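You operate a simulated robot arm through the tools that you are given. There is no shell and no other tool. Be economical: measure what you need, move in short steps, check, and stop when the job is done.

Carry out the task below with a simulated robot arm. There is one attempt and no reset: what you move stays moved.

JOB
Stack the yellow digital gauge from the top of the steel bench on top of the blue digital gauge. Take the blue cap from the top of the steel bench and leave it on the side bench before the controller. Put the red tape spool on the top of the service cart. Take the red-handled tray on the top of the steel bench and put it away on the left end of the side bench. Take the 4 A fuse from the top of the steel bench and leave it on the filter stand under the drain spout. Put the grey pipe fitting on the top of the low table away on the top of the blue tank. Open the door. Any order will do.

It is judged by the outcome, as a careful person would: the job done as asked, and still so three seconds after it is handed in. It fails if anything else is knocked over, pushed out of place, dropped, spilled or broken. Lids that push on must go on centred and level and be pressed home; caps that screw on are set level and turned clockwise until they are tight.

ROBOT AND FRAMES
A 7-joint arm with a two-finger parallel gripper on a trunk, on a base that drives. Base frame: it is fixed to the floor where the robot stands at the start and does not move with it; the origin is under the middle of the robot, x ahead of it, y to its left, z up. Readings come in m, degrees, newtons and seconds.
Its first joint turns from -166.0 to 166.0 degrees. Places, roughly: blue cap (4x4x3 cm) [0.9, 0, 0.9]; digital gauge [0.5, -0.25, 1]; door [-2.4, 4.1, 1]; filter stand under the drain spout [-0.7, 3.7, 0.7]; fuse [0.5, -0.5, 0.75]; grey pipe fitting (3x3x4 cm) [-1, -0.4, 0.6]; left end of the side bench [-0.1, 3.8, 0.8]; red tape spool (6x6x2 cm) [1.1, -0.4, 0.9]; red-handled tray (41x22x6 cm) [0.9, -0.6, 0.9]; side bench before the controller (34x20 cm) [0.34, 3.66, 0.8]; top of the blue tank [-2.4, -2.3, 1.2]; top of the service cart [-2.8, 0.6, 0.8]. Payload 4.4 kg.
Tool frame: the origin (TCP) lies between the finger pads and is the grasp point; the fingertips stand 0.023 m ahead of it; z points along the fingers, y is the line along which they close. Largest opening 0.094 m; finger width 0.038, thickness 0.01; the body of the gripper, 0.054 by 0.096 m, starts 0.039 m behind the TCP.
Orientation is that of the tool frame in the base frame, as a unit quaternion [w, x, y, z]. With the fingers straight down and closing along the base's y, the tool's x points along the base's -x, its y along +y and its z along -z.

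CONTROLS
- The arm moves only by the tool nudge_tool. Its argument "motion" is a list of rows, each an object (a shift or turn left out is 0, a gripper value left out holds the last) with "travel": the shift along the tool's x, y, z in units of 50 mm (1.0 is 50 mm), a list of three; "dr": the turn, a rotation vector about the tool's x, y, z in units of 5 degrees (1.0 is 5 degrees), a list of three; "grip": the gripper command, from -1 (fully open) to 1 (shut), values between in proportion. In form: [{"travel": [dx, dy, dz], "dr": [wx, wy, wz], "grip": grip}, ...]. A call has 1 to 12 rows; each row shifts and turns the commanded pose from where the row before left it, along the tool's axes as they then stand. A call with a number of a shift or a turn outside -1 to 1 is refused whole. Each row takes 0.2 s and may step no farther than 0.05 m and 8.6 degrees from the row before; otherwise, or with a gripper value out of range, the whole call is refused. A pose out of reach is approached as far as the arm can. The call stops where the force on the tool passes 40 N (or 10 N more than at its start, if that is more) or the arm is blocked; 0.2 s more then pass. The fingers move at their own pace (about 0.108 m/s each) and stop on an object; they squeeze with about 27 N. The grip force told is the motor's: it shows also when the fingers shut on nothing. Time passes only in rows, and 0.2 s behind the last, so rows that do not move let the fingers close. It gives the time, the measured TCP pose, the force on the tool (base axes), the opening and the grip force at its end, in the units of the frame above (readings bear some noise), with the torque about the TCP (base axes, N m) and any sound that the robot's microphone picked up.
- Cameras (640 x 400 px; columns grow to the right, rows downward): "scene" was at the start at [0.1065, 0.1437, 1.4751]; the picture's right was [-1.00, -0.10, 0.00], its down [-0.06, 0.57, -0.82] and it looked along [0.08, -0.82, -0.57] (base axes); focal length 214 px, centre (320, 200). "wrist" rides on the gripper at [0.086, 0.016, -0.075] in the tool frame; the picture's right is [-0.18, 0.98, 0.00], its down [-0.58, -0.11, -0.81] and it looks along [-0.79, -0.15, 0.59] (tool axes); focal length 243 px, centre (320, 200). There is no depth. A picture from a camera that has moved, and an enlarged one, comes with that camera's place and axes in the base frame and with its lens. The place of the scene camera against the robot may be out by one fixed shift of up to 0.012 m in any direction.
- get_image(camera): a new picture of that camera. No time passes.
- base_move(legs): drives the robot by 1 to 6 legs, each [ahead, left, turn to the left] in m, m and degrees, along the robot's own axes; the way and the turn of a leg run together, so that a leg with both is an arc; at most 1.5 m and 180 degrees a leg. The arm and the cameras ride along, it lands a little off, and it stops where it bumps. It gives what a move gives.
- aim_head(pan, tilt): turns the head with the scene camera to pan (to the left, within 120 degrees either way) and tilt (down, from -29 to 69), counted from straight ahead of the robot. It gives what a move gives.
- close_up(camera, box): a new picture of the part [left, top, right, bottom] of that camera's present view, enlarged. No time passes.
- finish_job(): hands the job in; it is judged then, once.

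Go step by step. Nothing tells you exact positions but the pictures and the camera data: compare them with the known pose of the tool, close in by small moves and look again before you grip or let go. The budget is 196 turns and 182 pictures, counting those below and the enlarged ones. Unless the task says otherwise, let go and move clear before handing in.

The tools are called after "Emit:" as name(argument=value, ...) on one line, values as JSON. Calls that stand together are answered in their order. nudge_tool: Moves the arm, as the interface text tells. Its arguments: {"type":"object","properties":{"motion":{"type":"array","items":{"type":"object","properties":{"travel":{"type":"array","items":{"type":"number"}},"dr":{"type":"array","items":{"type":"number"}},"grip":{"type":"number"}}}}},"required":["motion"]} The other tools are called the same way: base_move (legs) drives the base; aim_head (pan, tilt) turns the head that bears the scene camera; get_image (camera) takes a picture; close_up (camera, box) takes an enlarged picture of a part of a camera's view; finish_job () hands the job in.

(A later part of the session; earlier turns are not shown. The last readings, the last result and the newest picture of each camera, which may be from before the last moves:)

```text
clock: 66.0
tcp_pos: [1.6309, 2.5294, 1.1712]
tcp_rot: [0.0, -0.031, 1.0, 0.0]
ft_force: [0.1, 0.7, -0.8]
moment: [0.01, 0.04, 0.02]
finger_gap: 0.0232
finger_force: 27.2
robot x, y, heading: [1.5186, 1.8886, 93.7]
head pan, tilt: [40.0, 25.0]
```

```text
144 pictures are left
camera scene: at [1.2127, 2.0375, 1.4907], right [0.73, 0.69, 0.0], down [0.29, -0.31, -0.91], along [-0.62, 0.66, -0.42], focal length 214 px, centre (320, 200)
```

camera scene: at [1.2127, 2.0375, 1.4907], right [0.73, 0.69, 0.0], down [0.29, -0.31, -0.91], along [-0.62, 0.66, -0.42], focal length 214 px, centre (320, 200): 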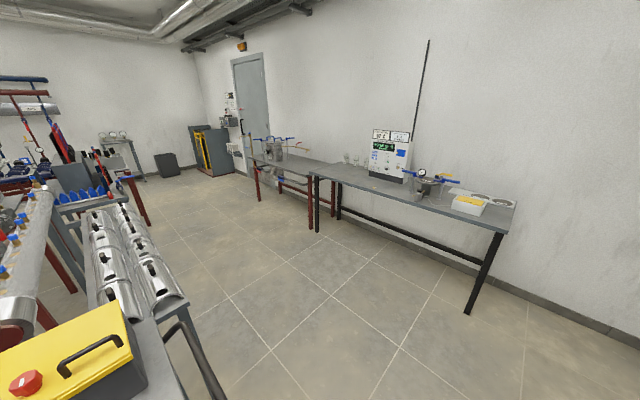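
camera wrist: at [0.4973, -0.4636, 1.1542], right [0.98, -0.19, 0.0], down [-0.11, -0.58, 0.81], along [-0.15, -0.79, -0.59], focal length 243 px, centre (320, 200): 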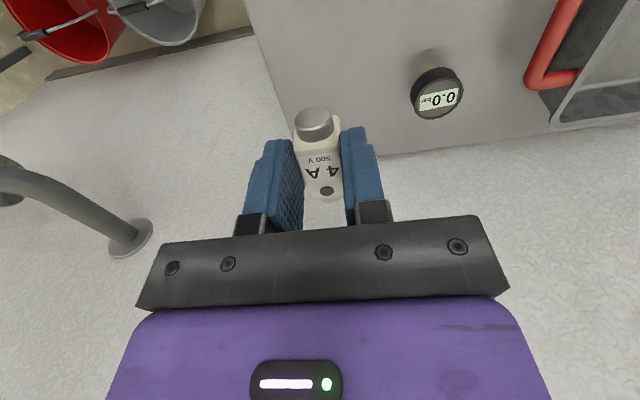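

The channel between the rack and the side bench is about 1.3 m. I'll drive along it to face the filter stand.

Emit:
base_move(legs=[[0.86, 0, -3.5], [0, 1.1, 0], [0, 1.1, 0]])

Emit:
aim_head(pan=0, tilt=35)

Emit:
get_image(camera="scene")

Emit:
get_image(camera="wrist")

```text
clock: 80.9
tcp_pos: [-0.5557, 3.3768, 1.1704]
tcp_rot: [0.0, -0.002, 1.0, -0.001]
ft_force: [-0.7, 0.0, 0.0]
moment: [0.03, -0.02, 0.03]
finger_gap: 0.0232
finger_force: 26.5
robot x, y, heading: [-0.7043, 2.7438, 90.1]
head pan, tilt: [40.0, 25.0]
```

```text
clock: 82.0
tcp_pos: [-0.5564, 3.3768, 1.17]
tcp_rot: [0.0, -0.002, 1.0, 0.0]
ft_force: [-0.4, 0.0, -0.4]
moment: [0.0, 0.01, 0.02]
finger_gap: 0.0232
finger_force: 26.5
robot x, y, heading: [-0.7054, 2.7454, 90.3]
head pan, tilt: [0.0, 35.0]
```

```text
143 pictures are left
camera scene: at [-0.9414, 2.9274, 1.475], right [1.0, 0.0, 0.0], down [0.0, -0.57, -0.82], along [0.0, 0.82, -0.57], focal length 214 px, centre (320, 200)
```

scene: 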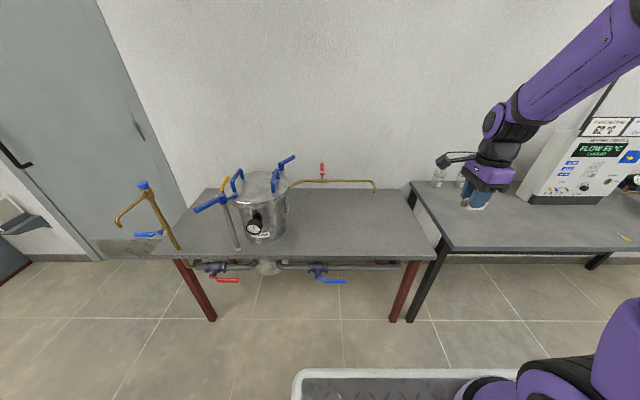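

```text
142 pictures are left
camera wrist: at [-0.6419, 3.3941, 1.2445], right [0.18, 0.98, 0.0], down [0.58, -0.11, 0.81], along [0.79, -0.15, -0.59], focal length 243 px, centre (320, 200)
```

wrist: 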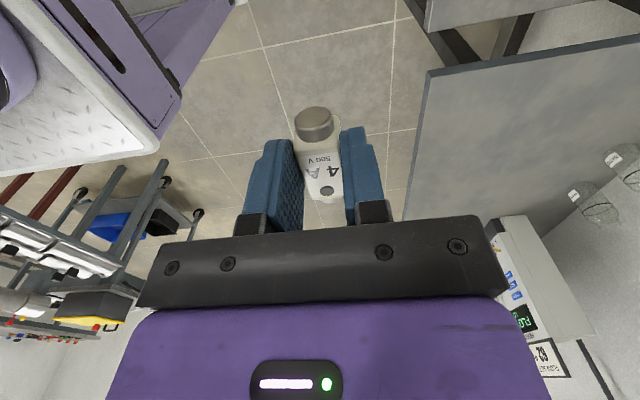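

I'm in front of the filter stand; the drain spout looks like the brass tube bending down at its right. I'll zoom in.

Emit:
close_up(camera="scene", box=[280, 145, 440, 265])

Emit:
close_up(camera="scene", box=[110, 150, 310, 300])

```text
3.33 times, centred on (360, 205) of scene
camera zoom: at [-0.9414, 2.9274, 1.475], right [1.0, 0.0, 0.0], down [0.0, -0.57, -0.82], along [0.0, 0.82, -0.57], focal length 715 px, centre (187, 183)
```

zoom: 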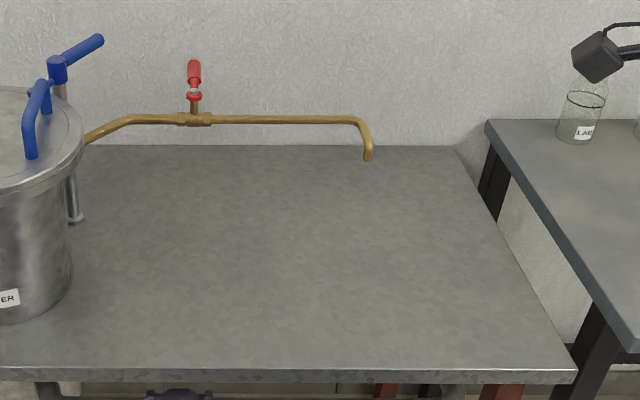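

```text
2.67 times, centred on (210, 225) of scene
camera zoom: at [-0.9414, 2.9274, 1.475], right [1.0, 0.0, 0.0], down [0.0, -0.57, -0.82], along [0.0, 0.82, -0.57], focal length 572 px, centre (613, 133)
```

zoom: 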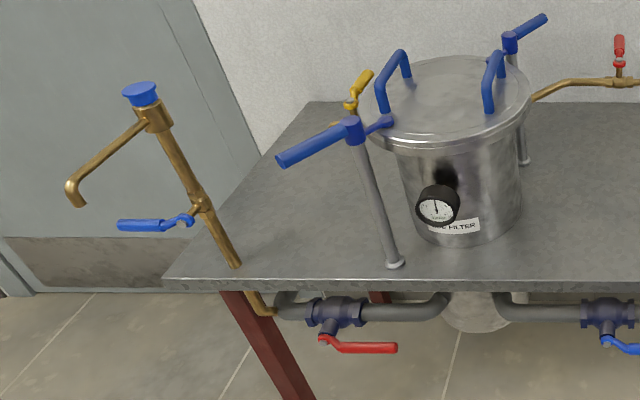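

I need the spout's depth. I'll turn the tool back so the wrist camera looks forward, and drive 0.2 m nearer.

Emit:
nudge_tool(motion=[{"dr": [0, 0, -1]}, {"dr": [0, 0, -1]}, {"dr": [0, 0, -1]}, {"dr": [0, 0, -1]}, {"dr": [0, 0, -1]}, {"dr": [0, 0, -1]}, {"dr": [0, 0, -1]}, {"dr": [0, 0, -1]}, {"dr": [0, 0, -1]}, {"dr": [0, 0, -1]}, {"dr": [0, 0, -1]}, {"dr": [0, 0, -1]}])

Emit:
nudge_tool(motion=[{"dr": [0, 0, -1]}, {"dr": [0, 0, -1]}, {"dr": [0, 0, -1]}, {"dr": [0, 0, -1]}, {"dr": [0, 0, -1]}, {"dr": [0, 0, -1]}, {"travel": [0, 0, 0]}])

Emit:
base_move(legs=[[0.2, 0, 0]])

Emit:
get_image(camera="wrist")

Emit:
get_image(camera="scene")

```text
clock: 84.6
tcp_pos: [-0.5557, 3.3786, 1.1722]
tcp_rot: [0.0, -0.503, 0.864, 0.0]
ft_force: [-0.4, -0.9, -1.4]
moment: [0.02, -0.01, -0.01]
finger_gap: 0.0234
finger_force: 27.3
robot x, y, heading: [-0.6995, 2.742, 90.1]
head pan, tilt: [0.0, 35.0]
```

```text
clock: 86.2
tcp_pos: [-0.5551, 3.3765, 1.1704]
tcp_rot: [-0.001, 0.708, -0.706, 0.001]
ft_force: [-0.2, -0.2, 0.1]
moment: [-0.03, -0.06, -0.09]
finger_gap: 0.0234
finger_force: 27.1
robot x, y, heading: [-0.7035, 2.7439, 90.2]
head pan, tilt: [0.0, 35.0]
```

```text
clock: 87.8
tcp_pos: [-0.5562, 3.5771, 1.171]
tcp_rot: [0.0, 0.708, -0.706, -0.001]
ft_force: [-0.4, 0.1, -0.9]
moment: [-0.02, -0.02, -0.04]
finger_gap: 0.0231
finger_force: 27.3
robot x, y, heading: [-0.7049, 2.9485, 90.4]
head pan, tilt: [0.0, 35.0]
```

```text
139 pictures are left
camera wrist: at [-0.5718, 3.4919, 1.2444], right [-0.98, 0.18, 0.0], down [0.11, 0.58, 0.81], along [0.15, 0.79, -0.59], focal length 243 px, centre (320, 200)
```

wrist: 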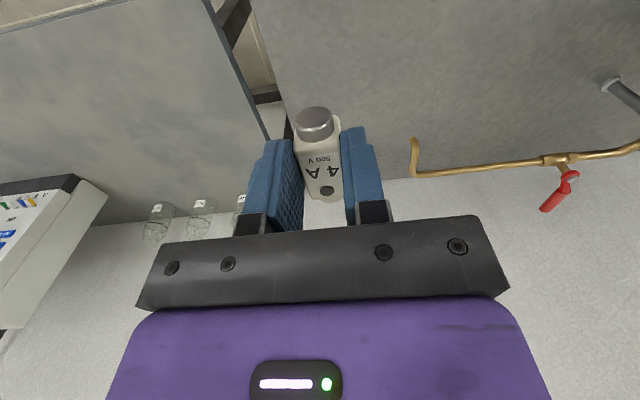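

```text
138 pictures are left
camera scene: at [-0.942, 3.1275, 1.475], right [1.0, 0.0, 0.0], down [0.0, -0.57, -0.82], along [0.0, 0.82, -0.57], focal length 214 px, centre (320, 200)
```

scene: 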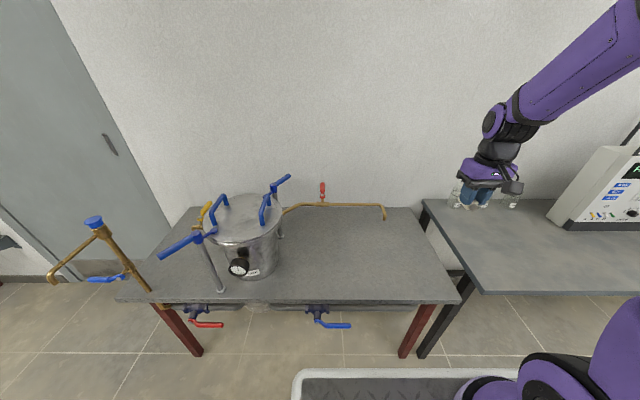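

The spout tip is at about (-0.682, 3.797, 0.91) and the stand top at about z=0.76. I'll set the fuse down just in front first, then regrip it with a tilted tool and slide it under the spout.

Emit:
nudge_tool(motion=[{"travel": [-0.5, 0.65, 0]}, {"travel": [-0.5, 0.65, 0]}, {"travel": [-0.5, 0.65, 0]}, {"travel": [-0.5, 0.65, 0]}, {"travel": [0, 0, 1]}, {"travel": [0, 0, 1]}, {"travel": [0, 0, 1]}, {"travel": [0, 0, 1]}, {"travel": [0, 0, 1]}, {"travel": [0, 0, 1]}, {"travel": [0, 0, 0.4]}, {"travel": [0, 0, 0]}])

Emit:
get_image(camera="wrist")

Emit:
close_up(camera="scene", box=[280, 165, 460, 300])

```text
clock: 90.4
tcp_pos: [-0.6887, 3.6747, 0.8488]
tcp_rot: [0.0, 0.708, -0.706, 0.0]
ft_force: [0.1, 0.2, -1.4]
moment: [-0.03, 0.03, 0.01]
finger_gap: 0.023
finger_force: 27.2
robot x, y, heading: [-0.7036, 2.9436, 90.3]
head pan, tilt: [0.0, 35.0]
```

```text
137 pictures are left
camera wrist: at [-0.7041, 3.5893, 0.9243], right [-0.98, 0.18, 0.0], down [0.11, 0.58, 0.81], along [0.15, 0.79, -0.59], focal length 243 px, centre (320, 200)
```

wrist: 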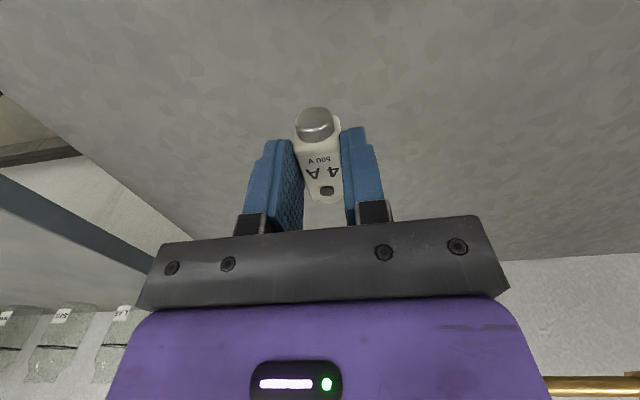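

```text
2.96 times, centred on (370, 232) of scene
camera zoom: at [-0.942, 3.1274, 1.475], right [1.0, 0.0, 0.0], down [0.0, -0.57, -0.82], along [0.0, 0.82, -0.57], focal length 636 px, centre (172, 104)
```

zoom: 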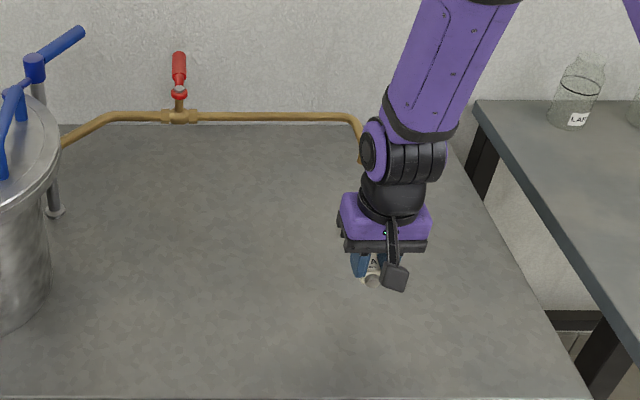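

Clear of the spout. I'll lower onto the stand in steps until contact.

Emit:
nudge_tool(motion=[{"travel": [0, 0, 0.5]}, {"travel": [0, 0, 0.3]}, {"travel": [0, 0, 0]}])

Emit:
nudge_tool(motion=[{"travel": [0, 0, 0.12]}, {"travel": [0, 0, 0.06]}, {"travel": [0, 0, 0]}])

Emit:
close_up(camera="scene", box=[350, 200, 430, 260])

```text
clock: 91.2
tcp_pos: [-0.6882, 3.6762, 0.8103]
tcp_rot: [0.0, 0.709, -0.706, 0.0]
ft_force: [-0.5, -0.2, -1.5]
moment: [-0.01, 0.0, -0.01]
finger_gap: 0.023
finger_force: 26.9
robot x, y, heading: [-0.7061, 2.9393, 90.3]
head pan, tilt: [0.0, 35.0]
```

```text
clock: 92.0
tcp_pos: [-0.6875, 3.675, 0.8017]
tcp_rot: [0.0, 0.708, -0.706, 0.0]
ft_force: [0.0, 0.3, -0.5]
moment: [-0.01, 0.01, 0.01]
finger_gap: 0.0233
finger_force: 26.9
robot x, y, heading: [-0.7035, 2.9442, 89.8]
head pan, tilt: [0.0, 35.0]
```

```text
6.67 times, centred on (390, 230) of scene
camera zoom: at [-0.942, 3.1275, 1.475], right [1.0, 0.0, 0.0], down [0.0, -0.57, -0.82], along [0.0, 0.82, -0.57], focal length 1430 px, centre (-147, 0)
```

zoom: 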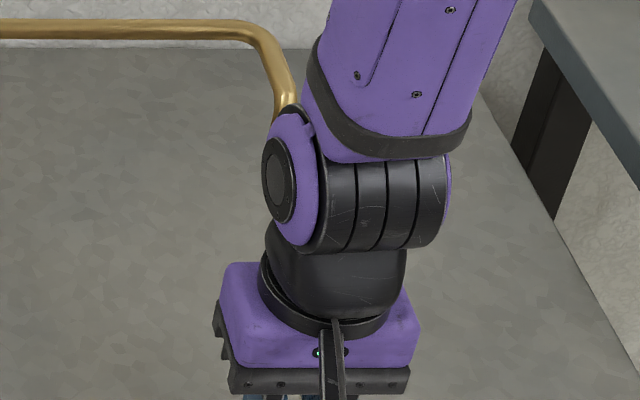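

Emit:
nudge_tool(motion=[{"travel": [0, 0, 0.1]}, {"travel": [0, 0, 0]}])

Emit:
nudge_tool(motion=[{"travel": [0, 0, 0.08]}, {"travel": [0, 0, 0]}])

Emit:
nudge_tool(motion=[{"travel": [0, 0, 0.08]}, {"travel": [0, 0, 0]}])

```text
clock: 92.6
tcp_pos: [-0.6876, 3.6758, 0.7977]
tcp_rot: [0.0, 0.708, -0.706, -0.001]
ft_force: [-0.6, -0.9, -0.6]
moment: [0.01, -0.04, 0.0]
finger_gap: 0.023
finger_force: 27.4
robot x, y, heading: [-0.7039, 2.9472, 90.5]
head pan, tilt: [0.0, 35.0]
```

```text
clock: 93.2
tcp_pos: [-0.6867, 3.6764, 0.7937]
tcp_rot: [0.0, 0.708, -0.706, 0.0]
ft_force: [-0.6, 0.1, -1.2]
moment: [-0.01, -0.03, -0.01]
finger_gap: 0.0233
finger_force: 26.9
robot x, y, heading: [-0.7045, 2.942, 90.1]
head pan, tilt: [0.0, 35.0]
```

```text
clock: 93.8
tcp_pos: [-0.6878, 3.6772, 0.7892]
tcp_rot: [0.0, 0.708, -0.706, 0.0]
ft_force: [-0.4, -0.6, -1.0]
moment: [-0.04, 0.04, -0.01]
finger_gap: 0.0233
finger_force: 27.0
robot x, y, heading: [-0.7046, 2.9465, 90.3]
head pan, tilt: [0.0, 35.0]
```

Emit:
nudge_tool(motion=[{"travel": [0, 0, 0.08]}, {"travel": [0, 0, 0]}])

Emit:
nudge_tool(motion=[{"travel": [0, 0, 0.08]}, {"travel": [0, 0, 0]}])

Emit:
close_up(camera="wrist", box=[200, 60, 440, 230])

```text
clock: 94.4
tcp_pos: [-0.6873, 3.6755, 0.7847]
tcp_rot: [0.0, 0.708, -0.706, 0.0]
ft_force: [-0.3, 0.4, -1.1]
moment: [-0.02, 0.02, -0.03]
finger_gap: 0.023
finger_force: 27.1
robot x, y, heading: [-0.7068, 2.9418, 90.3]
head pan, tilt: [0.0, 35.0]
```

```text
clock: 95.0
tcp_pos: [-0.6866, 3.6761, 0.7808]
tcp_rot: [0.0, 0.709, -0.706, 0.0]
ft_force: [0.4, 0.0, -0.9]
moment: [-0.02, -0.03, -0.01]
finger_gap: 0.0231
finger_force: 27.0
robot x, y, heading: [-0.706, 2.9412, 90.3]
head pan, tilt: [0.0, 35.0]
```

```text
2.35 times, centred on (320, 145) of wrist
camera zoom: at [-0.7025, 3.5907, 0.8556], right [-0.98, 0.18, 0.0], down [0.11, 0.58, 0.81], along [0.15, 0.79, -0.59], focal length 571 px, centre (320, 329)
```

zoom: 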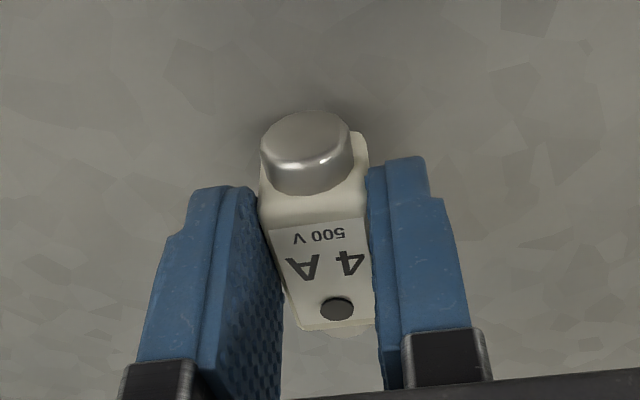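

Shadows show it is nearly down; I'll keep stepping.

Emit:
nudge_tool(motion=[{"travel": [0, 0, 0.06]}, {"travel": [0, 0, 0]}])

Emit:
nudge_tool(motion=[{"travel": [0, 0, 0.06]}, {"travel": [0, 0, 0]}])

Emit:
nudge_tool(motion=[{"travel": [0, 0, 0.06]}, {"travel": [0, 0, 0]}])

```text
clock: 95.6
tcp_pos: [-0.6865, 3.6763, 0.7776]
tcp_rot: [0.0, 0.708, -0.706, 0.0]
ft_force: [-0.3, -0.3, -1.3]
moment: [-0.02, -0.03, -0.02]
finger_gap: 0.0232
finger_force: 26.7
robot x, y, heading: [-0.7055, 2.9409, 90.3]
head pan, tilt: [0.0, 35.0]
```

```text
clock: 96.2
tcp_pos: [-0.6871, 3.6772, 0.7775]
tcp_rot: [-0.001, 0.709, -0.706, -0.001]
ft_force: [-1.5, -4.8, 29.2]
moment: [0.09, 0.04, 0.03]
finger_gap: 0.0231
finger_force: 27.1
robot x, y, heading: [-0.7031, 2.9425, 90.3]
head pan, tilt: [0.0, 35.0]
```

```text
clock: 96.8
tcp_pos: [-0.6875, 3.6772, 0.7738]
tcp_rot: [-0.001, 0.708, -0.706, 0.0]
ft_force: [-0.4, 2.7, 29.2]
moment: [0.24, 0.03, -0.02]
finger_gap: 0.0234
finger_force: 26.9
robot x, y, heading: [-0.7054, 2.9459, 90.3]
head pan, tilt: [0.0, 35.0]
```

Fuse is on the stand. I'll release, raise slightly, tilt the tool 30° back and regrip.

Emit:
nudge_tool(motion=[{"travel": [0, 0, -0.06]}, {"grip": 0.2}, {"grip": -0.2}, {"grip": -0.2}, {"travel": [0, 0, -0.5], "grip": -0.2}, {"dr": [0, -1, 0]}, {"dr": [0, -1, 0]}, {"dr": [0, -1, 0]}, {"dr": [0, -1, 0]}, {"dr": [0, -1, 0]}, {"dr": [0, -1, 0]}, {"travel": [0, 0, 0]}])

Emit:
get_image(camera="wrist")

Emit:
close_up(camera="scene", box=[320, 180, 440, 270])

```text
clock: 99.4
tcp_pos: [-0.6861, 3.6762, 0.8009]
tcp_rot: [-0.183, 0.684, -0.682, -0.183]
ft_force: [0.3, 0.0, -0.2]
moment: [0.0, 0.0, -0.01]
finger_gap: 0.0564
finger_force: 0.1
robot x, y, heading: [-0.7048, 2.9432, 90.2]
head pan, tilt: [0.0, 35.0]
```

```text
133 pictures are left
camera wrist: at [-0.7015, 3.5654, 0.8208], right [-0.98, 0.16, 0.09], down [0.11, 0.1, 0.99], along [0.15, 0.98, -0.12], focal length 243 px, centre (320, 200)
```

wrist: 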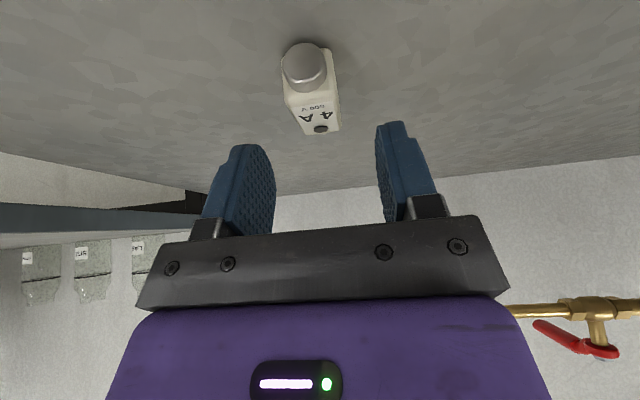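

```text
4.44 times, centred on (380, 225) of scene
camera zoom: at [-0.942, 3.1275, 1.475], right [1.0, 0.0, 0.0], down [0.0, -0.57, -0.82], along [0.0, 0.82, -0.57], focal length 953 px, centre (53, 89)
```

zoom: 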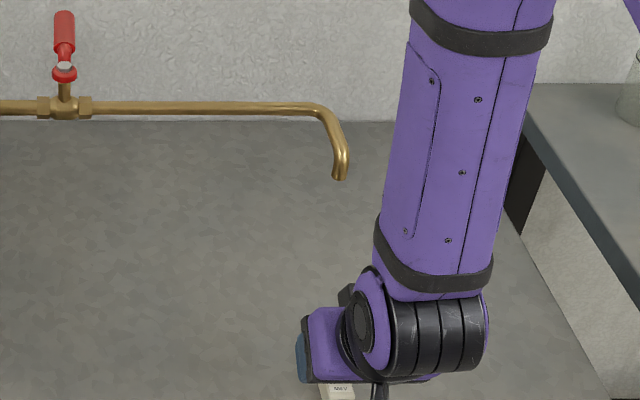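

Emit:
nudge_tool(motion=[{"travel": [0.28, 0, 0.04]}, {"travel": [0.27, 0, 0.034]}, {"travel": [0, 0, 0]}])

Emit:
get_image(camera="wrist")

```text
clock: 100.2
tcp_pos: [-0.6868, 3.6537, 0.7818]
tcp_rot: [-0.183, 0.684, -0.682, -0.184]
ft_force: [0.3, 0.5, -0.7]
moment: [-0.03, 0.02, 0.02]
finger_gap: 0.0566
finger_force: 0.0
robot x, y, heading: [-0.7065, 2.9423, 90.0]
head pan, tilt: [0.0, 35.0]
```

```text
131 pictures are left
camera wrist: at [-0.702, 3.5423, 0.8023], right [-0.98, 0.16, 0.09], down [0.11, 0.1, 0.99], along [0.15, 0.98, -0.12], focal length 243 px, centre (320, 200)
```

wrist: 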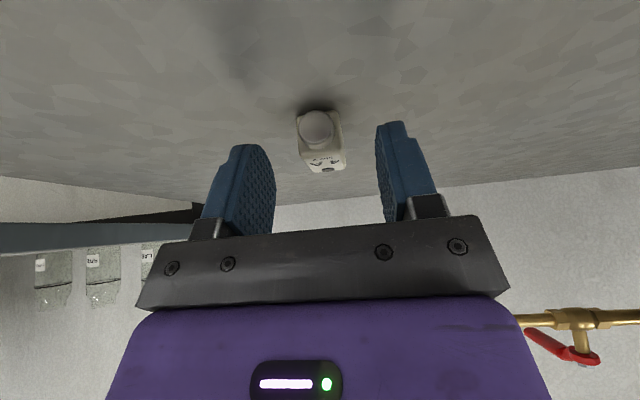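

Emit:
nudge_tool(motion=[{"grip": 0.3}, {"grip": 1}, {"grip": 1}, {"grip": 1}, {"travel": [-0.05, 0, -0.087]}, {"travel": [0, 0, 0]}])

Emit:
get_image(camera="wrist")

```text
clock: 101.6
tcp_pos: [-0.6875, 3.6545, 0.7869]
tcp_rot: [-0.183, 0.684, -0.682, -0.184]
ft_force: [-0.1, 0.4, -0.7]
moment: [-0.02, -0.01, 0.02]
finger_gap: 0.0229
finger_force: 27.1
robot x, y, heading: [-0.7038, 2.9445, 90.0]
head pan, tilt: [0.0, 35.0]
```

```text
130 pictures are left
camera wrist: at [-0.7025, 3.5435, 0.8071], right [-0.98, 0.16, 0.09], down [0.11, 0.1, 0.99], along [0.14, 0.98, -0.12], focal length 243 px, centre (320, 200)
```

wrist: 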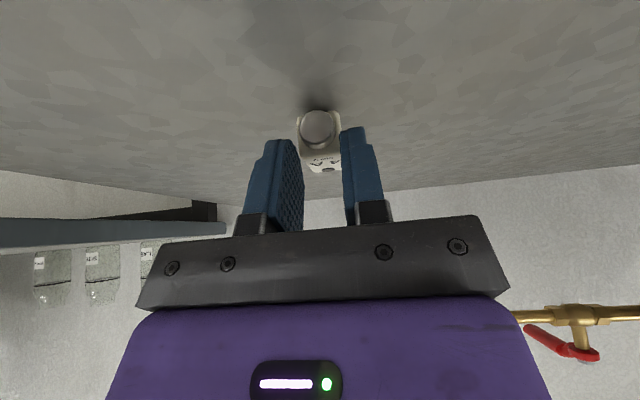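

Gripped flat. I'll slide forward about 0.11 m under the spout, checking clearance partway.

Emit:
nudge_tool(motion=[{"travel": [-0.43, 0, 0.25]}, {"travel": [-0.43, 0, 0.25]}, {"travel": [-0.43, 0, 0.25]}, {"travel": [0, 0, 0]}])

Emit:
close_up(camera="scene", box=[320, 180, 440, 270])

Emit:
get_image(camera="wrist")

```text
clock: 102.6
tcp_pos: [-0.6857, 3.7316, 0.7856]
tcp_rot: [-0.183, 0.684, -0.682, -0.183]
ft_force: [0.0, 0.7, -1.2]
moment: [0.01, 0.01, 0.01]
finger_gap: 0.0231
finger_force: 27.6
robot x, y, heading: [-0.7054, 2.9424, 90.2]
head pan, tilt: [0.0, 35.0]
```

```text
4.44 times, centred on (380, 225) of scene
camera zoom: at [-0.9421, 3.1275, 1.475], right [1.0, 0.0, 0.0], down [0.0, -0.57, -0.82], along [0.0, 0.82, -0.57], focal length 953 px, centre (53, 89)
```

zoom: 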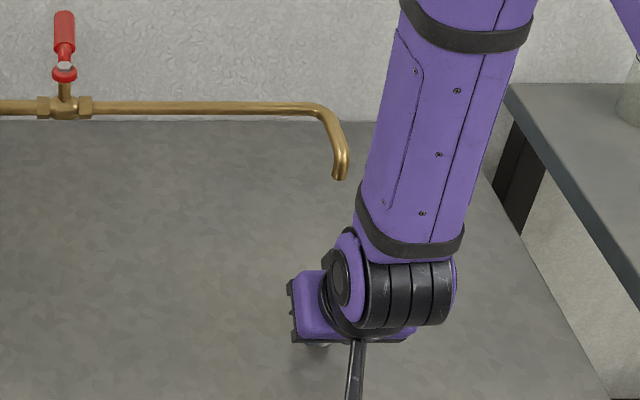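

```text
128 pictures are left
camera wrist: at [-0.7013, 3.619, 0.8071], right [-0.98, 0.16, 0.09], down [0.11, 0.1, 0.99], along [0.14, 0.98, -0.12], focal length 243 px, centre (320, 200)
```

wrist: 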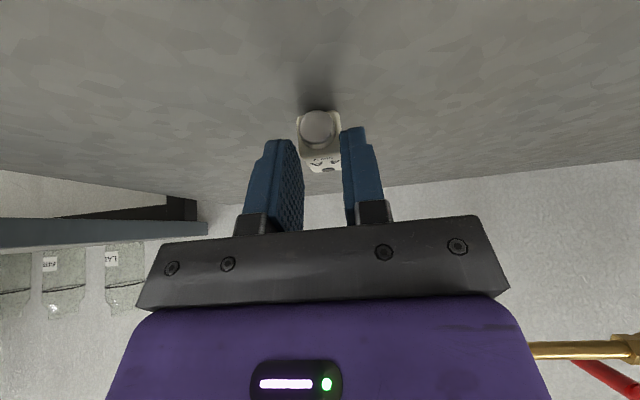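

Emit:
nudge_tool(motion=[{"travel": [-0.3, 0, 0.17]}, {"travel": [-0.28, 0, 0.17]}, {"travel": [0, 0, 0]}])

Emit:
close_up(camera="scene", box=[320, 180, 440, 270])

```text
clock: 103.4
tcp_pos: [-0.6858, 3.763, 0.7867]
tcp_rot: [-0.183, 0.684, -0.682, -0.183]
ft_force: [0.6, -0.7, -0.8]
moment: [-0.02, 0.02, 0.0]
finger_gap: 0.0227
finger_force: 26.9
robot x, y, heading: [-0.7024, 2.9467, 90.0]
head pan, tilt: [0.0, 35.0]
```

```text
4.44 times, centred on (380, 225) of scene
camera zoom: at [-0.942, 3.1275, 1.475], right [1.0, 0.0, 0.0], down [0.0, -0.57, -0.82], along [0.0, 0.82, -0.57], focal length 953 px, centre (53, 89)
```

zoom: 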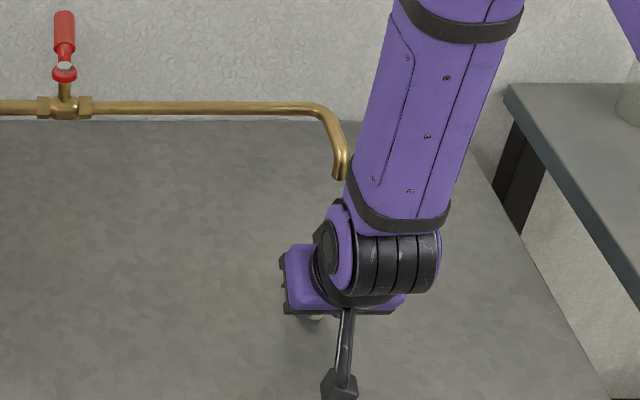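

Close enough: the fuse is under the spout mouth. I'll lower, release and back out along the tool axis.

Emit:
nudge_tool(motion=[{"travel": [0.06, 0, 0.1]}, {"travel": [0, 0, 0]}, {"grip": 0.5}, {"grip": 0.2}, {"grip": -0.2}, {"grip": -0.2}, {"travel": [0.1, 0, -0.5]}, {"travel": [0.3, 0, -0.9]}, {"travel": [0.6, 0, -0.9]}, {"travel": [0.6, 0, -0.9]}, {"travel": [0.6, 0, -0.9]}, {"travel": [0, 0, 0]}])

Emit:
close_up(camera="scene", box=[320, 180, 440, 270])

Emit:
get_image(camera="wrist")

```text
refused: row 9 steps farther than a row can; nothing moved
```

```text
4.44 times, centred on (380, 225) of scene
camera zoom: at [-0.942, 3.1275, 1.475], right [1.0, 0.0, 0.0], down [0.0, -0.57, -0.82], along [0.0, 0.82, -0.57], focal length 953 px, centre (53, 89)
```

zoom: 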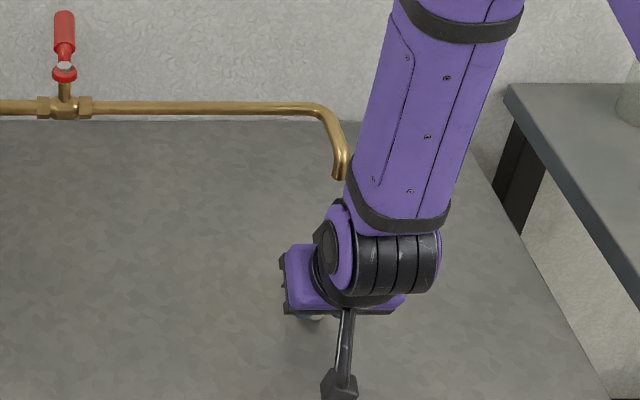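

```text
125 pictures are left
camera wrist: at [-0.7021, 3.6505, 0.8077], right [-0.98, 0.16, 0.09], down [0.11, 0.1, 0.99], along [0.15, 0.98, -0.12], focal length 243 px, centre (320, 200)
```

wrist: 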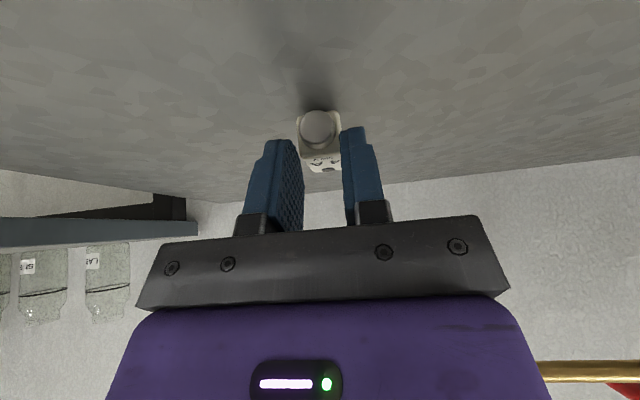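

The call was refused for step size; I'll repeat with smaller steps.

Emit:
nudge_tool(motion=[{"travel": [0.06, 0, 0.1]}, {"travel": [0, 0, 0]}, {"grip": 0.5}, {"grip": 0.2}, {"grip": -0.2}, {"grip": -0.2}, {"travel": [0.1, 0, -0.5]}, {"travel": [0.3, 0, -0.8]}, {"travel": [0.6, 0, -0.7]}, {"travel": [0.6, 0, -0.7]}, {"travel": [0.6, 0, -0.7]}, {"travel": [0, 0, 0]}])

Emit:
nudge_tool(motion=[{"travel": [0.6, 0, -0.7]}, {"travel": [0.6, 0, -0.7]}, {"dr": [0, 1, 0]}, {"dr": [0, 1, 0]}, {"dr": [0, 1, 0]}, {"dr": [0, 1, 0]}, {"dr": [0, 1, 0]}, {"dr": [0, 1, 0]}, {"travel": [0, 0, -0.9], "grip": -1}, {"travel": [0, 0, -0.9]}, {"travel": [0, 0, -0.9]}])

Emit:
close_up(camera="scene", box=[320, 180, 440, 270])

```text
clock: 106.0
tcp_pos: [-0.6845, 3.579, 0.8732]
tcp_rot: [-0.182, 0.685, -0.681, -0.183]
ft_force: [0.2, -0.3, -0.3]
moment: [-0.02, 0.0, -0.04]
finger_gap: 0.0566
finger_force: 0.0
robot x, y, heading: [-0.7063, 2.944, 90.1]
head pan, tilt: [0.0, 35.0]
```

```text
clock: 108.4
tcp_pos: [-0.6905, 3.5771, 1.0131]
tcp_rot: [0.001, 0.708, -0.706, 0.001]
ft_force: [0.0, 0.4, -0.1]
moment: [-0.05, -0.03, 0.02]
finger_gap: 0.0941
finger_force: 0.1
out of reach, approached as far as the arm can: row 1, 2
robot x, y, heading: [-0.7045, 2.9441, 90.0]
head pan, tilt: [0.0, 35.0]
```

```text
4.44 times, centred on (380, 225) of scene
camera zoom: at [-0.9421, 3.1282, 1.4749], right [1.0, 0.0, 0.0], down [0.0, -0.57, -0.82], along [0.0, 0.82, -0.57], focal length 953 px, centre (53, 89)
```

zoom: 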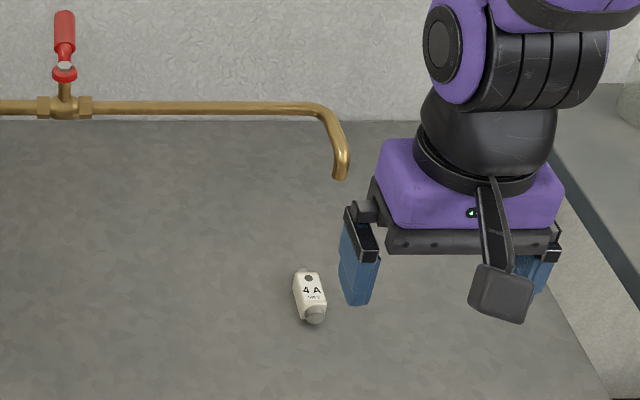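

The fuse sits under the spout. Since I'm near the door, I'll look at it next.

Emit:
aim_head(pan=55, tilt=20)

Emit:
get_image(camera="scene")

Emit:
aim_head(pan=100, tilt=30)

Emit:
get_image(camera="scene")

```text
clock: 109.7
tcp_pos: [-0.6895, 3.575, 1.0116]
tcp_rot: [0.0, 0.708, -0.706, 0.0]
ft_force: [-0.3, 0.3, 1.0]
moment: [0.01, 0.01, 0.01]
finger_gap: 0.0939
finger_force: 0.0
robot x, y, heading: [-0.7042, 2.9442, 90.0]
head pan, tilt: [55.0, 20.0]
```

```text
123 pictures are left
camera scene: at [-1.0182, 3.0926, 1.4988], right [0.57, 0.82, 0.0], down [0.28, -0.2, -0.94], along [-0.77, 0.54, -0.34], focal length 214 px, centre (320, 200)
```

scene: 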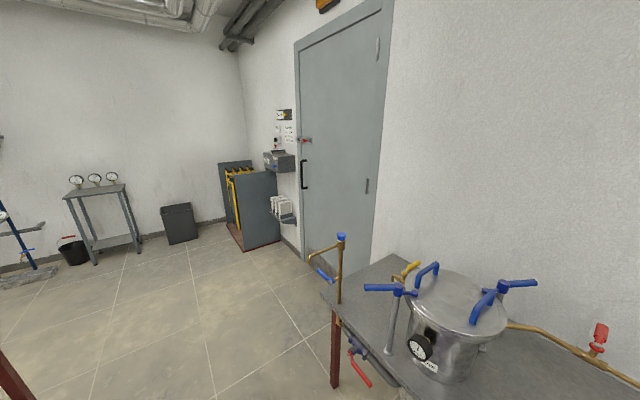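

```text
clock: 110.8
tcp_pos: [-0.6902, 3.5754, 1.0126]
tcp_rot: [0.001, 0.708, -0.706, -0.001]
ft_force: [1.3, 0.3, -0.1]
moment: [-0.01, -0.02, 0.01]
finger_gap: 0.0937
finger_force: 0.0
robot x, y, heading: [-0.7002, 2.9407, 90.2]
head pan, tilt: [100.0, 30.0]
```

```text
122 pictures are left
camera scene: at [-1.0308, 3.0235, 1.4828], right [-0.18, 0.98, 0.0], down [0.49, 0.09, -0.87], along [-0.85, -0.15, -0.5], focal length 214 px, centre (320, 200)
```

scene: 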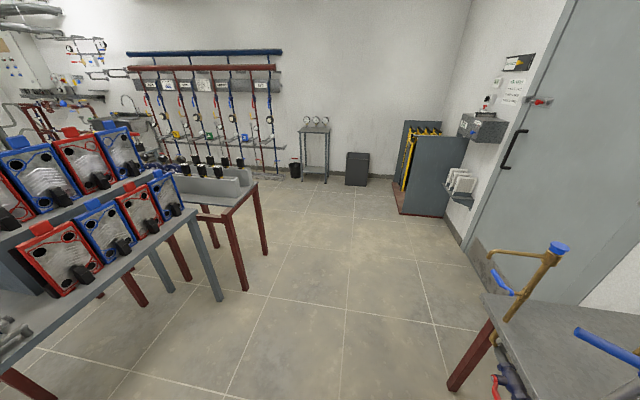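

Emit:
aim_head(pan=55, tilt=20)

Emit:
close_up(camera="scene", box=[255, 100, 345, 220])

Emit:
close_up(camera="scene", box=[280, 0, 400, 280])

```text
clock: 111.9
tcp_pos: [-0.6893, 3.5756, 1.0116]
tcp_rot: [0.0, 0.709, -0.705, 0.0]
ft_force: [0.4, -0.1, -0.2]
moment: [0.03, 0.02, -0.03]
finger_gap: 0.094
finger_force: 0.0
robot x, y, heading: [-0.7006, 2.9438, 90.3]
head pan, tilt: [55.0, 20.0]
```

```text
3.33 times, centred on (300, 160) of scene
camera zoom: at [-1.0182, 3.0925, 1.4988], right [0.57, 0.82, 0.0], down [0.28, -0.2, -0.94], along [-0.77, 0.54, -0.34], focal length 715 px, centre (387, 333)
```

zoom: 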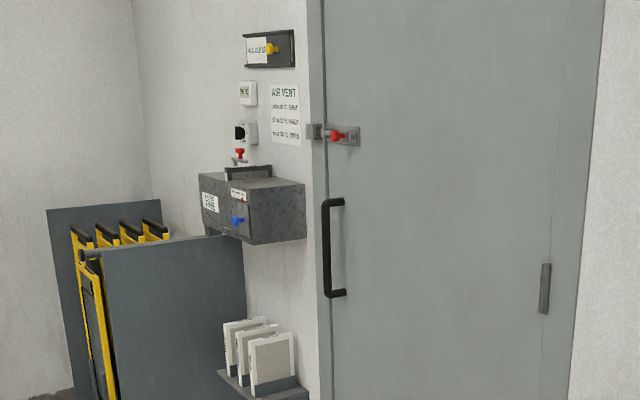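

```text
1.43 times, centred on (340, 140) of scene
camera zoom: at [-1.0182, 3.0925, 1.4988], right [0.57, 0.82, 0.0], down [0.28, -0.2, -0.94], along [-0.77, 0.54, -0.34], focal length 306 px, centre (291, 286)
```

zoom: 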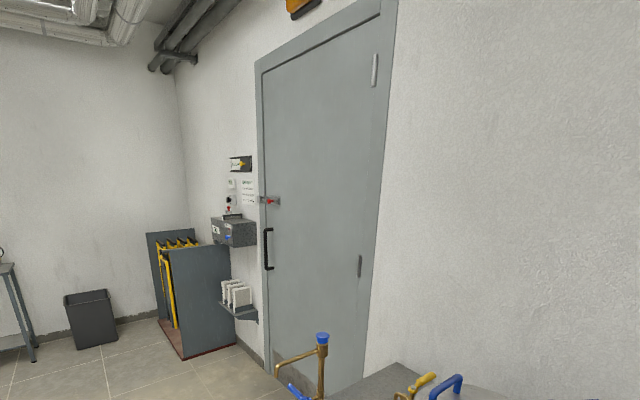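

The door has a sliding bolt with a red knob, a vertical pull handle on the left, and hinges on the right, so it swings toward us. I'll raise the arm and drive over for a closer view.

Emit:
nudge_tool(motion=[{"travel": [0, 0, -0.9]}, {"travel": [0, 0, -0.9]}, {"travel": [0, 0, -0.9]}, {"travel": [0, 0, -0.9]}, {"travel": [0, 0, -0.9]}, {"travel": [0, 0, -0.9]}, {"travel": [0, 0, -0.9]}, {"travel": [0, 0, 0]}])

Emit:
base_move(legs=[[0, 0.9, 0], [0, 0.8, 0]])

Emit:
aim_head(pan=10, tilt=10)

Emit:
get_image(camera="scene")

```text
clock: 113.7
tcp_pos: [-0.6878, 3.5719, 1.326]
tcp_rot: [0.0, 0.708, -0.706, -0.001]
ft_force: [0.3, 0.9, 0.1]
moment: [-0.02, -0.01, -0.01]
finger_gap: 0.0942
finger_force: 0.0
robot x, y, heading: [-0.7055, 2.9438, 90.3]
head pan, tilt: [55.0, 20.0]
```

```text
clock: 122.3
tcp_pos: [-2.4033, 3.5564, 1.3252]
tcp_rot: [0.0, 0.713, -0.701, 0.0]
ft_force: [-0.1, 0.1, -0.1]
moment: [0.0, 0.01, -0.02]
finger_gap: 0.0941
finger_force: 0.0
robot x, y, heading: [-2.4123, 2.9298, 91.0]
head pan, tilt: [55.0, 20.0]
```

```text
clock: 123.5
tcp_pos: [-2.4032, 3.5559, 1.3256]
tcp_rot: [-0.001, 0.714, -0.7, 0.001]
ft_force: [1.1, -0.5, 0.2]
moment: [0.03, 0.01, -0.04]
finger_gap: 0.0941
finger_force: 0.1
robot x, y, heading: [-2.411, 2.9279, 90.5]
head pan, tilt: [10.0, 10.0]
```

```text
119 pictures are left
camera scene: at [-2.6673, 3.1112, 1.5151], right [0.98, 0.19, 0.0], down [0.03, -0.17, -0.98], along [-0.19, 0.97, -0.17], focal length 214 px, centre (320, 200)
```

scene: 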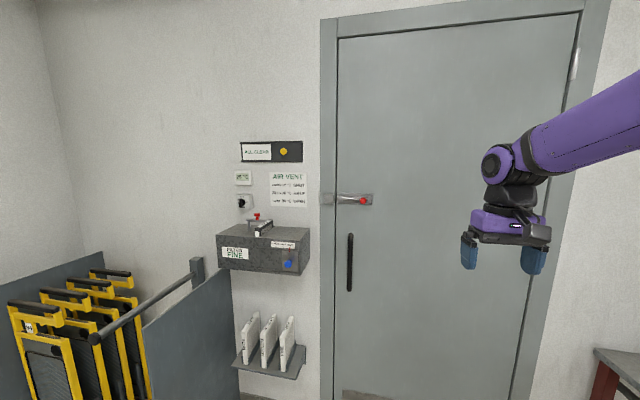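

Emit:
close_up(camera="scene", box=[210, 130, 400, 300])

Emit:
close_up(camera="scene", box=[310, 170, 390, 230])

Emit:
get_image(camera="wrist")

```text
2.35 times, centred on (305, 215) of scene
camera zoom: at [-2.6673, 3.1112, 1.5151], right [0.98, 0.19, 0.0], down [0.03, -0.17, -0.98], along [-0.19, 0.97, -0.17], focal length 505 px, centre (355, 165)
```

zoom: 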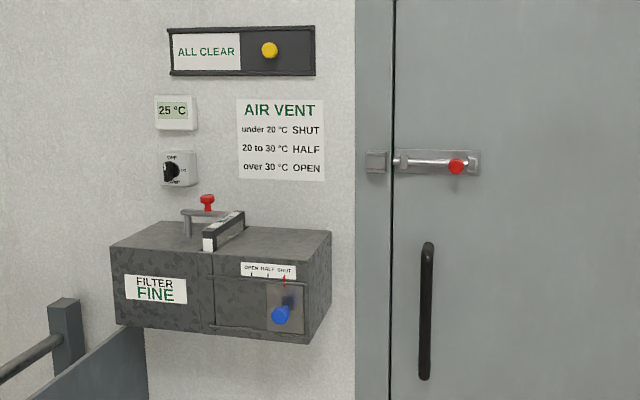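

```text
6.67 times, centred on (350, 200) of scene
camera zoom: at [-2.6673, 3.1112, 1.5151], right [0.98, 0.19, 0.0], down [0.03, -0.17, -0.98], along [-0.19, 0.97, -0.17], focal length 1430 px, centre (120, 200)
```

zoom: 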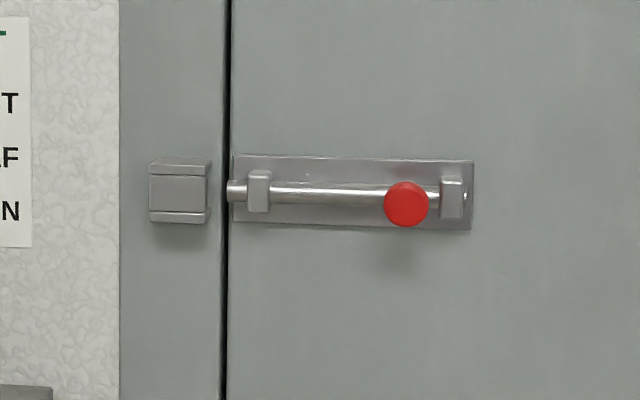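

```text
116 pictures are left
camera wrist: at [-2.4173, 3.4708, 1.3997], right [-0.99, 0.17, 0.0], down [0.1, 0.58, 0.81], along [0.13, 0.79, -0.59], focal length 243 px, centre (320, 200)
```

wrist: 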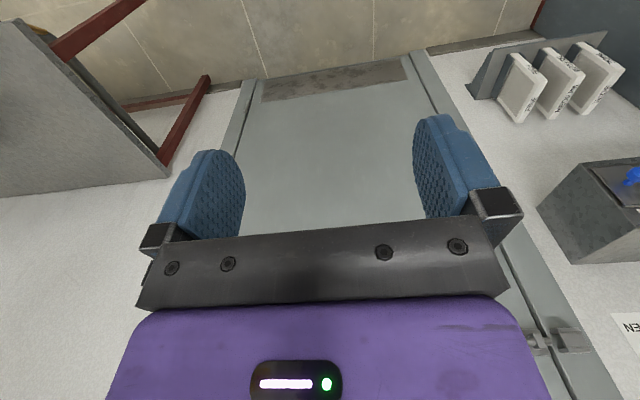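

The bolt is already withdrawn, so the door just needs pulling. The handle bar is at about (-2.717, 4.066), z 0.91–1.18. I'll turn the tool to point horizontally at the door.

Emit:
nudge_tool(motion=[{"dr": [0, -1, 0]}, {"dr": [0, -1, 0]}, {"dr": [0, -1, 0]}, {"dr": [0, -1, 0]}, {"dr": [0, -1, 0]}, {"dr": [0, -1, 0]}, {"dr": [0, -1, 0]}, {"dr": [0, -1, 0]}, {"dr": [0, -1, 0]}, {"dr": [0, -1, 0]}, {"dr": [0, -1, 0]}, {"dr": [0, -1, 0]}])

Emit:
nudge_tool(motion=[{"dr": [0, -1, 0]}, {"dr": [0, -1, 0]}, {"dr": [0, -1, 0]}, {"dr": [0, -1, 0]}, {"dr": [0, -1, 0]}, {"dr": [0, -1, 0]}, {"travel": [0.8, 0, 0]}, {"travel": [0.8, 0, 0]}, {"travel": [0.8, 0, 0]}, {"travel": [0.8, 0, 0]}, {"travel": [0.8, 0, 0]}, {"travel": [0.8, 0, 0]}])

Emit:
base_move(legs=[[0, 0.31, -0.5]])

Emit:
get_image(camera="wrist")

Emit:
get_image(camera="scene")

```text
clock: 126.1
tcp_pos: [-2.4015, 3.5574, 1.3266]
tcp_rot: [-0.351, 0.617, -0.608, -0.357]
ft_force: [-0.8, 0.0, -0.2]
moment: [-0.03, 0.0, -0.02]
finger_gap: 0.094
finger_force: 0.1
robot x, y, heading: [-2.4067, 2.928, 90.9]
head pan, tilt: [10.0, 10.0]
```

```text
clock: 128.7
tcp_pos: [-2.4278, 3.6618, 1.1493]
tcp_rot: [0.497, -0.503, 0.495, 0.505]
ft_force: [0.4, -0.7, 1.1]
moment: [-0.05, 0.02, 0.01]
finger_gap: 0.0937
finger_force: 0.1
out of reach, approached as far as the arm can: row 3, 4, 5, 6, 7, 8, 9, 10, 11
robot x, y, heading: [-2.4119, 2.9296, 91.0]
head pan, tilt: [10.0, 10.0]
```

```text
clock: 130.8
tcp_pos: [-2.7375, 3.657, 1.1468]
tcp_rot: [0.496, -0.504, 0.496, 0.504]
ft_force: [-0.4, 0.1, 0.5]
moment: [-0.01, -0.02, 0.06]
finger_gap: 0.0941
finger_force: 0.1
robot x, y, heading: [-2.7191, 2.9248, 90.6]
head pan, tilt: [10.0, 10.0]
```

```text
115 pictures are left
camera wrist: at [-2.7517, 3.5838, 1.0611], right [-0.98, -0.01, 0.18], down [0.12, -0.8, 0.58], along [0.14, 0.59, 0.79], focal length 243 px, centre (320, 200)
```

wrist: 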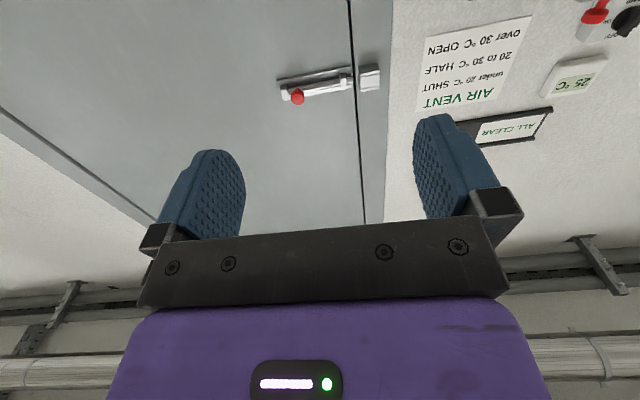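

```text
114 pictures are left
camera scene: at [-2.9786, 3.1071, 1.5151], right [0.98, 0.19, 0.0], down [0.03, -0.17, -0.98], along [-0.18, 0.97, -0.17], focal length 214 px, centre (320, 200)
```

scene: 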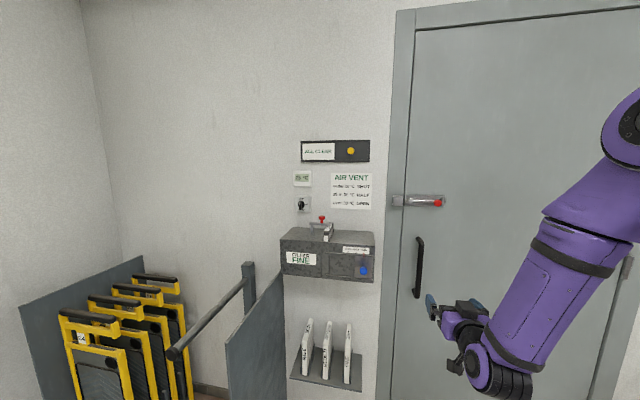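

The tool now points at the door. I'll shift right and lower slightly, then drive closer.

Emit:
nudge_tool(motion=[{"travel": [0, -0.5, 0.5]}, {"travel": [0.6, 0, 0.8]}, {"travel": [0.6, 0, 0.8]}, {"travel": [0.6, 0, 0]}, {"travel": [0, 0, 0]}])

Emit:
base_move(legs=[[0.22, 0, 0]])

Emit:
get_image(camera="wrist")

Emit:
get_image(camera="scene")

```text
clock: 132.0
tcp_pos: [-2.7149, 3.7613, 1.0597]
tcp_rot: [-0.497, 0.504, -0.497, -0.503]
ft_force: [0.2, 0.7, -0.1]
moment: [-0.02, 0.0, 0.01]
finger_gap: 0.0942
finger_force: 0.0
robot x, y, heading: [-2.7238, 2.9223, 90.9]
head pan, tilt: [10.0, 10.0]
```

```text
clock: 133.7
tcp_pos: [-2.7147, 3.9825, 1.0599]
tcp_rot: [0.496, -0.503, 0.496, 0.503]
ft_force: [-0.2, -0.2, 0.1]
moment: [0.02, -0.02, -0.02]
finger_gap: 0.0942
finger_force: 0.0
robot x, y, heading: [-2.7271, 3.1407, 90.4]
head pan, tilt: [10.0, 10.0]
```

```text
113 pictures are left
camera wrist: at [-2.7293, 3.9086, 0.9729], right [-0.98, -0.01, 0.18], down [0.12, -0.81, 0.58], along [0.14, 0.59, 0.79], focal length 243 px, centre (320, 200)
```

wrist: 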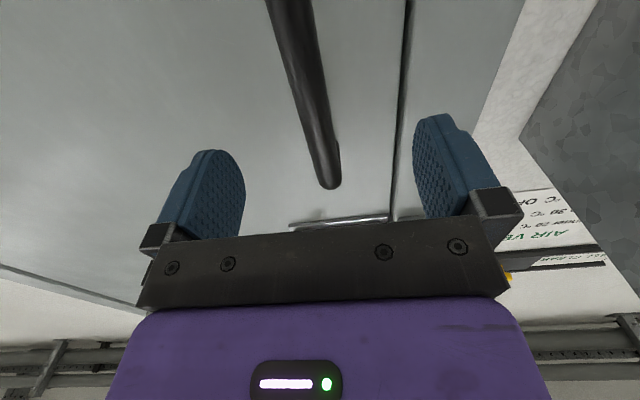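

```text
112 pictures are left
camera scene: at [-2.9807, 3.3293, 1.5151], right [0.98, 0.18, 0.0], down [0.03, -0.17, -0.98], along [-0.18, 0.97, -0.17], focal length 214 px, centre (320, 200)
```

scene: 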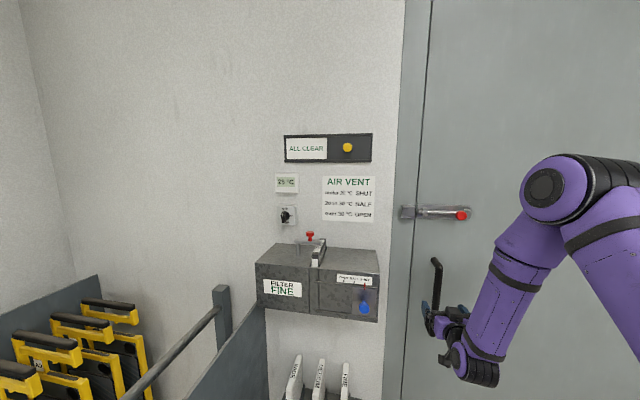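

The bar lies between the fingers. I'll center on it, advance 0.08 m and close.

Emit:
nudge_tool(motion=[{"travel": [0, -0.28, 0.5]}, {"travel": [0, 0, 0.5]}, {"travel": [0, 0, 0.5]}, {"travel": [0, 0, 0]}])

Emit:
get_image(camera="wrist")

Emit:
close_up(camera="scene", box=[390, 240, 490, 390])

```text
clock: 134.7
tcp_pos: [-2.7031, 4.0554, 1.0601]
tcp_rot: [-0.497, 0.503, -0.498, -0.503]
ft_force: [0.1, -0.4, 0.5]
moment: [0.02, -0.02, 0.01]
finger_gap: 0.0942
finger_force: 0.2
robot x, y, heading: [-2.7282, 3.1411, 90.8]
head pan, tilt: [10.0, 10.0]
```

```text
111 pictures are left
camera wrist: at [-2.7172, 3.9821, 0.9733], right [-0.98, -0.01, 0.18], down [0.12, -0.8, 0.58], along [0.14, 0.59, 0.79], focal length 243 px, centre (320, 200)
```

wrist: 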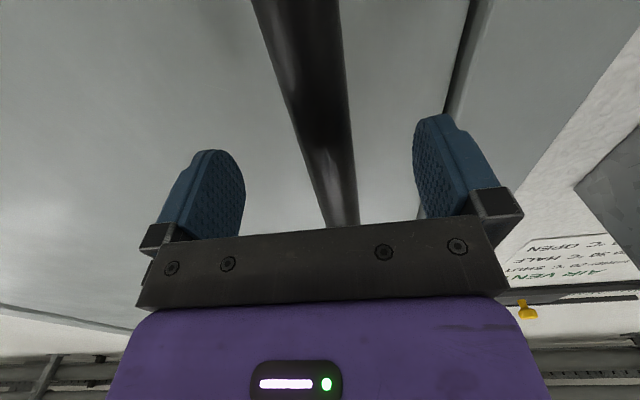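

```text
2.67 times, centred on (440, 315) of scene
camera zoom: at [-2.9807, 3.3292, 1.5151], right [0.98, 0.18, 0.0], down [0.03, -0.17, -0.98], along [-0.18, 0.97, -0.17], focal length 572 px, centre (0, -107)
```

zoom: 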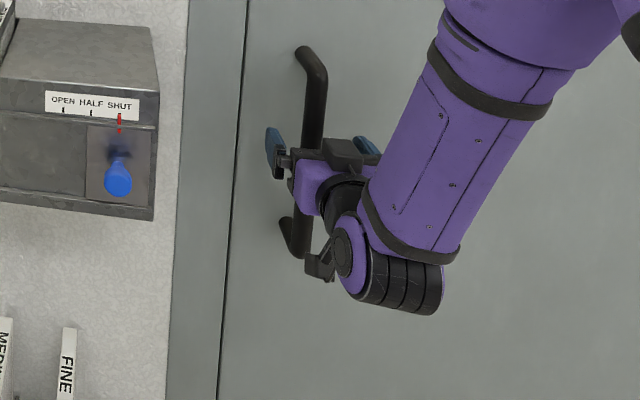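

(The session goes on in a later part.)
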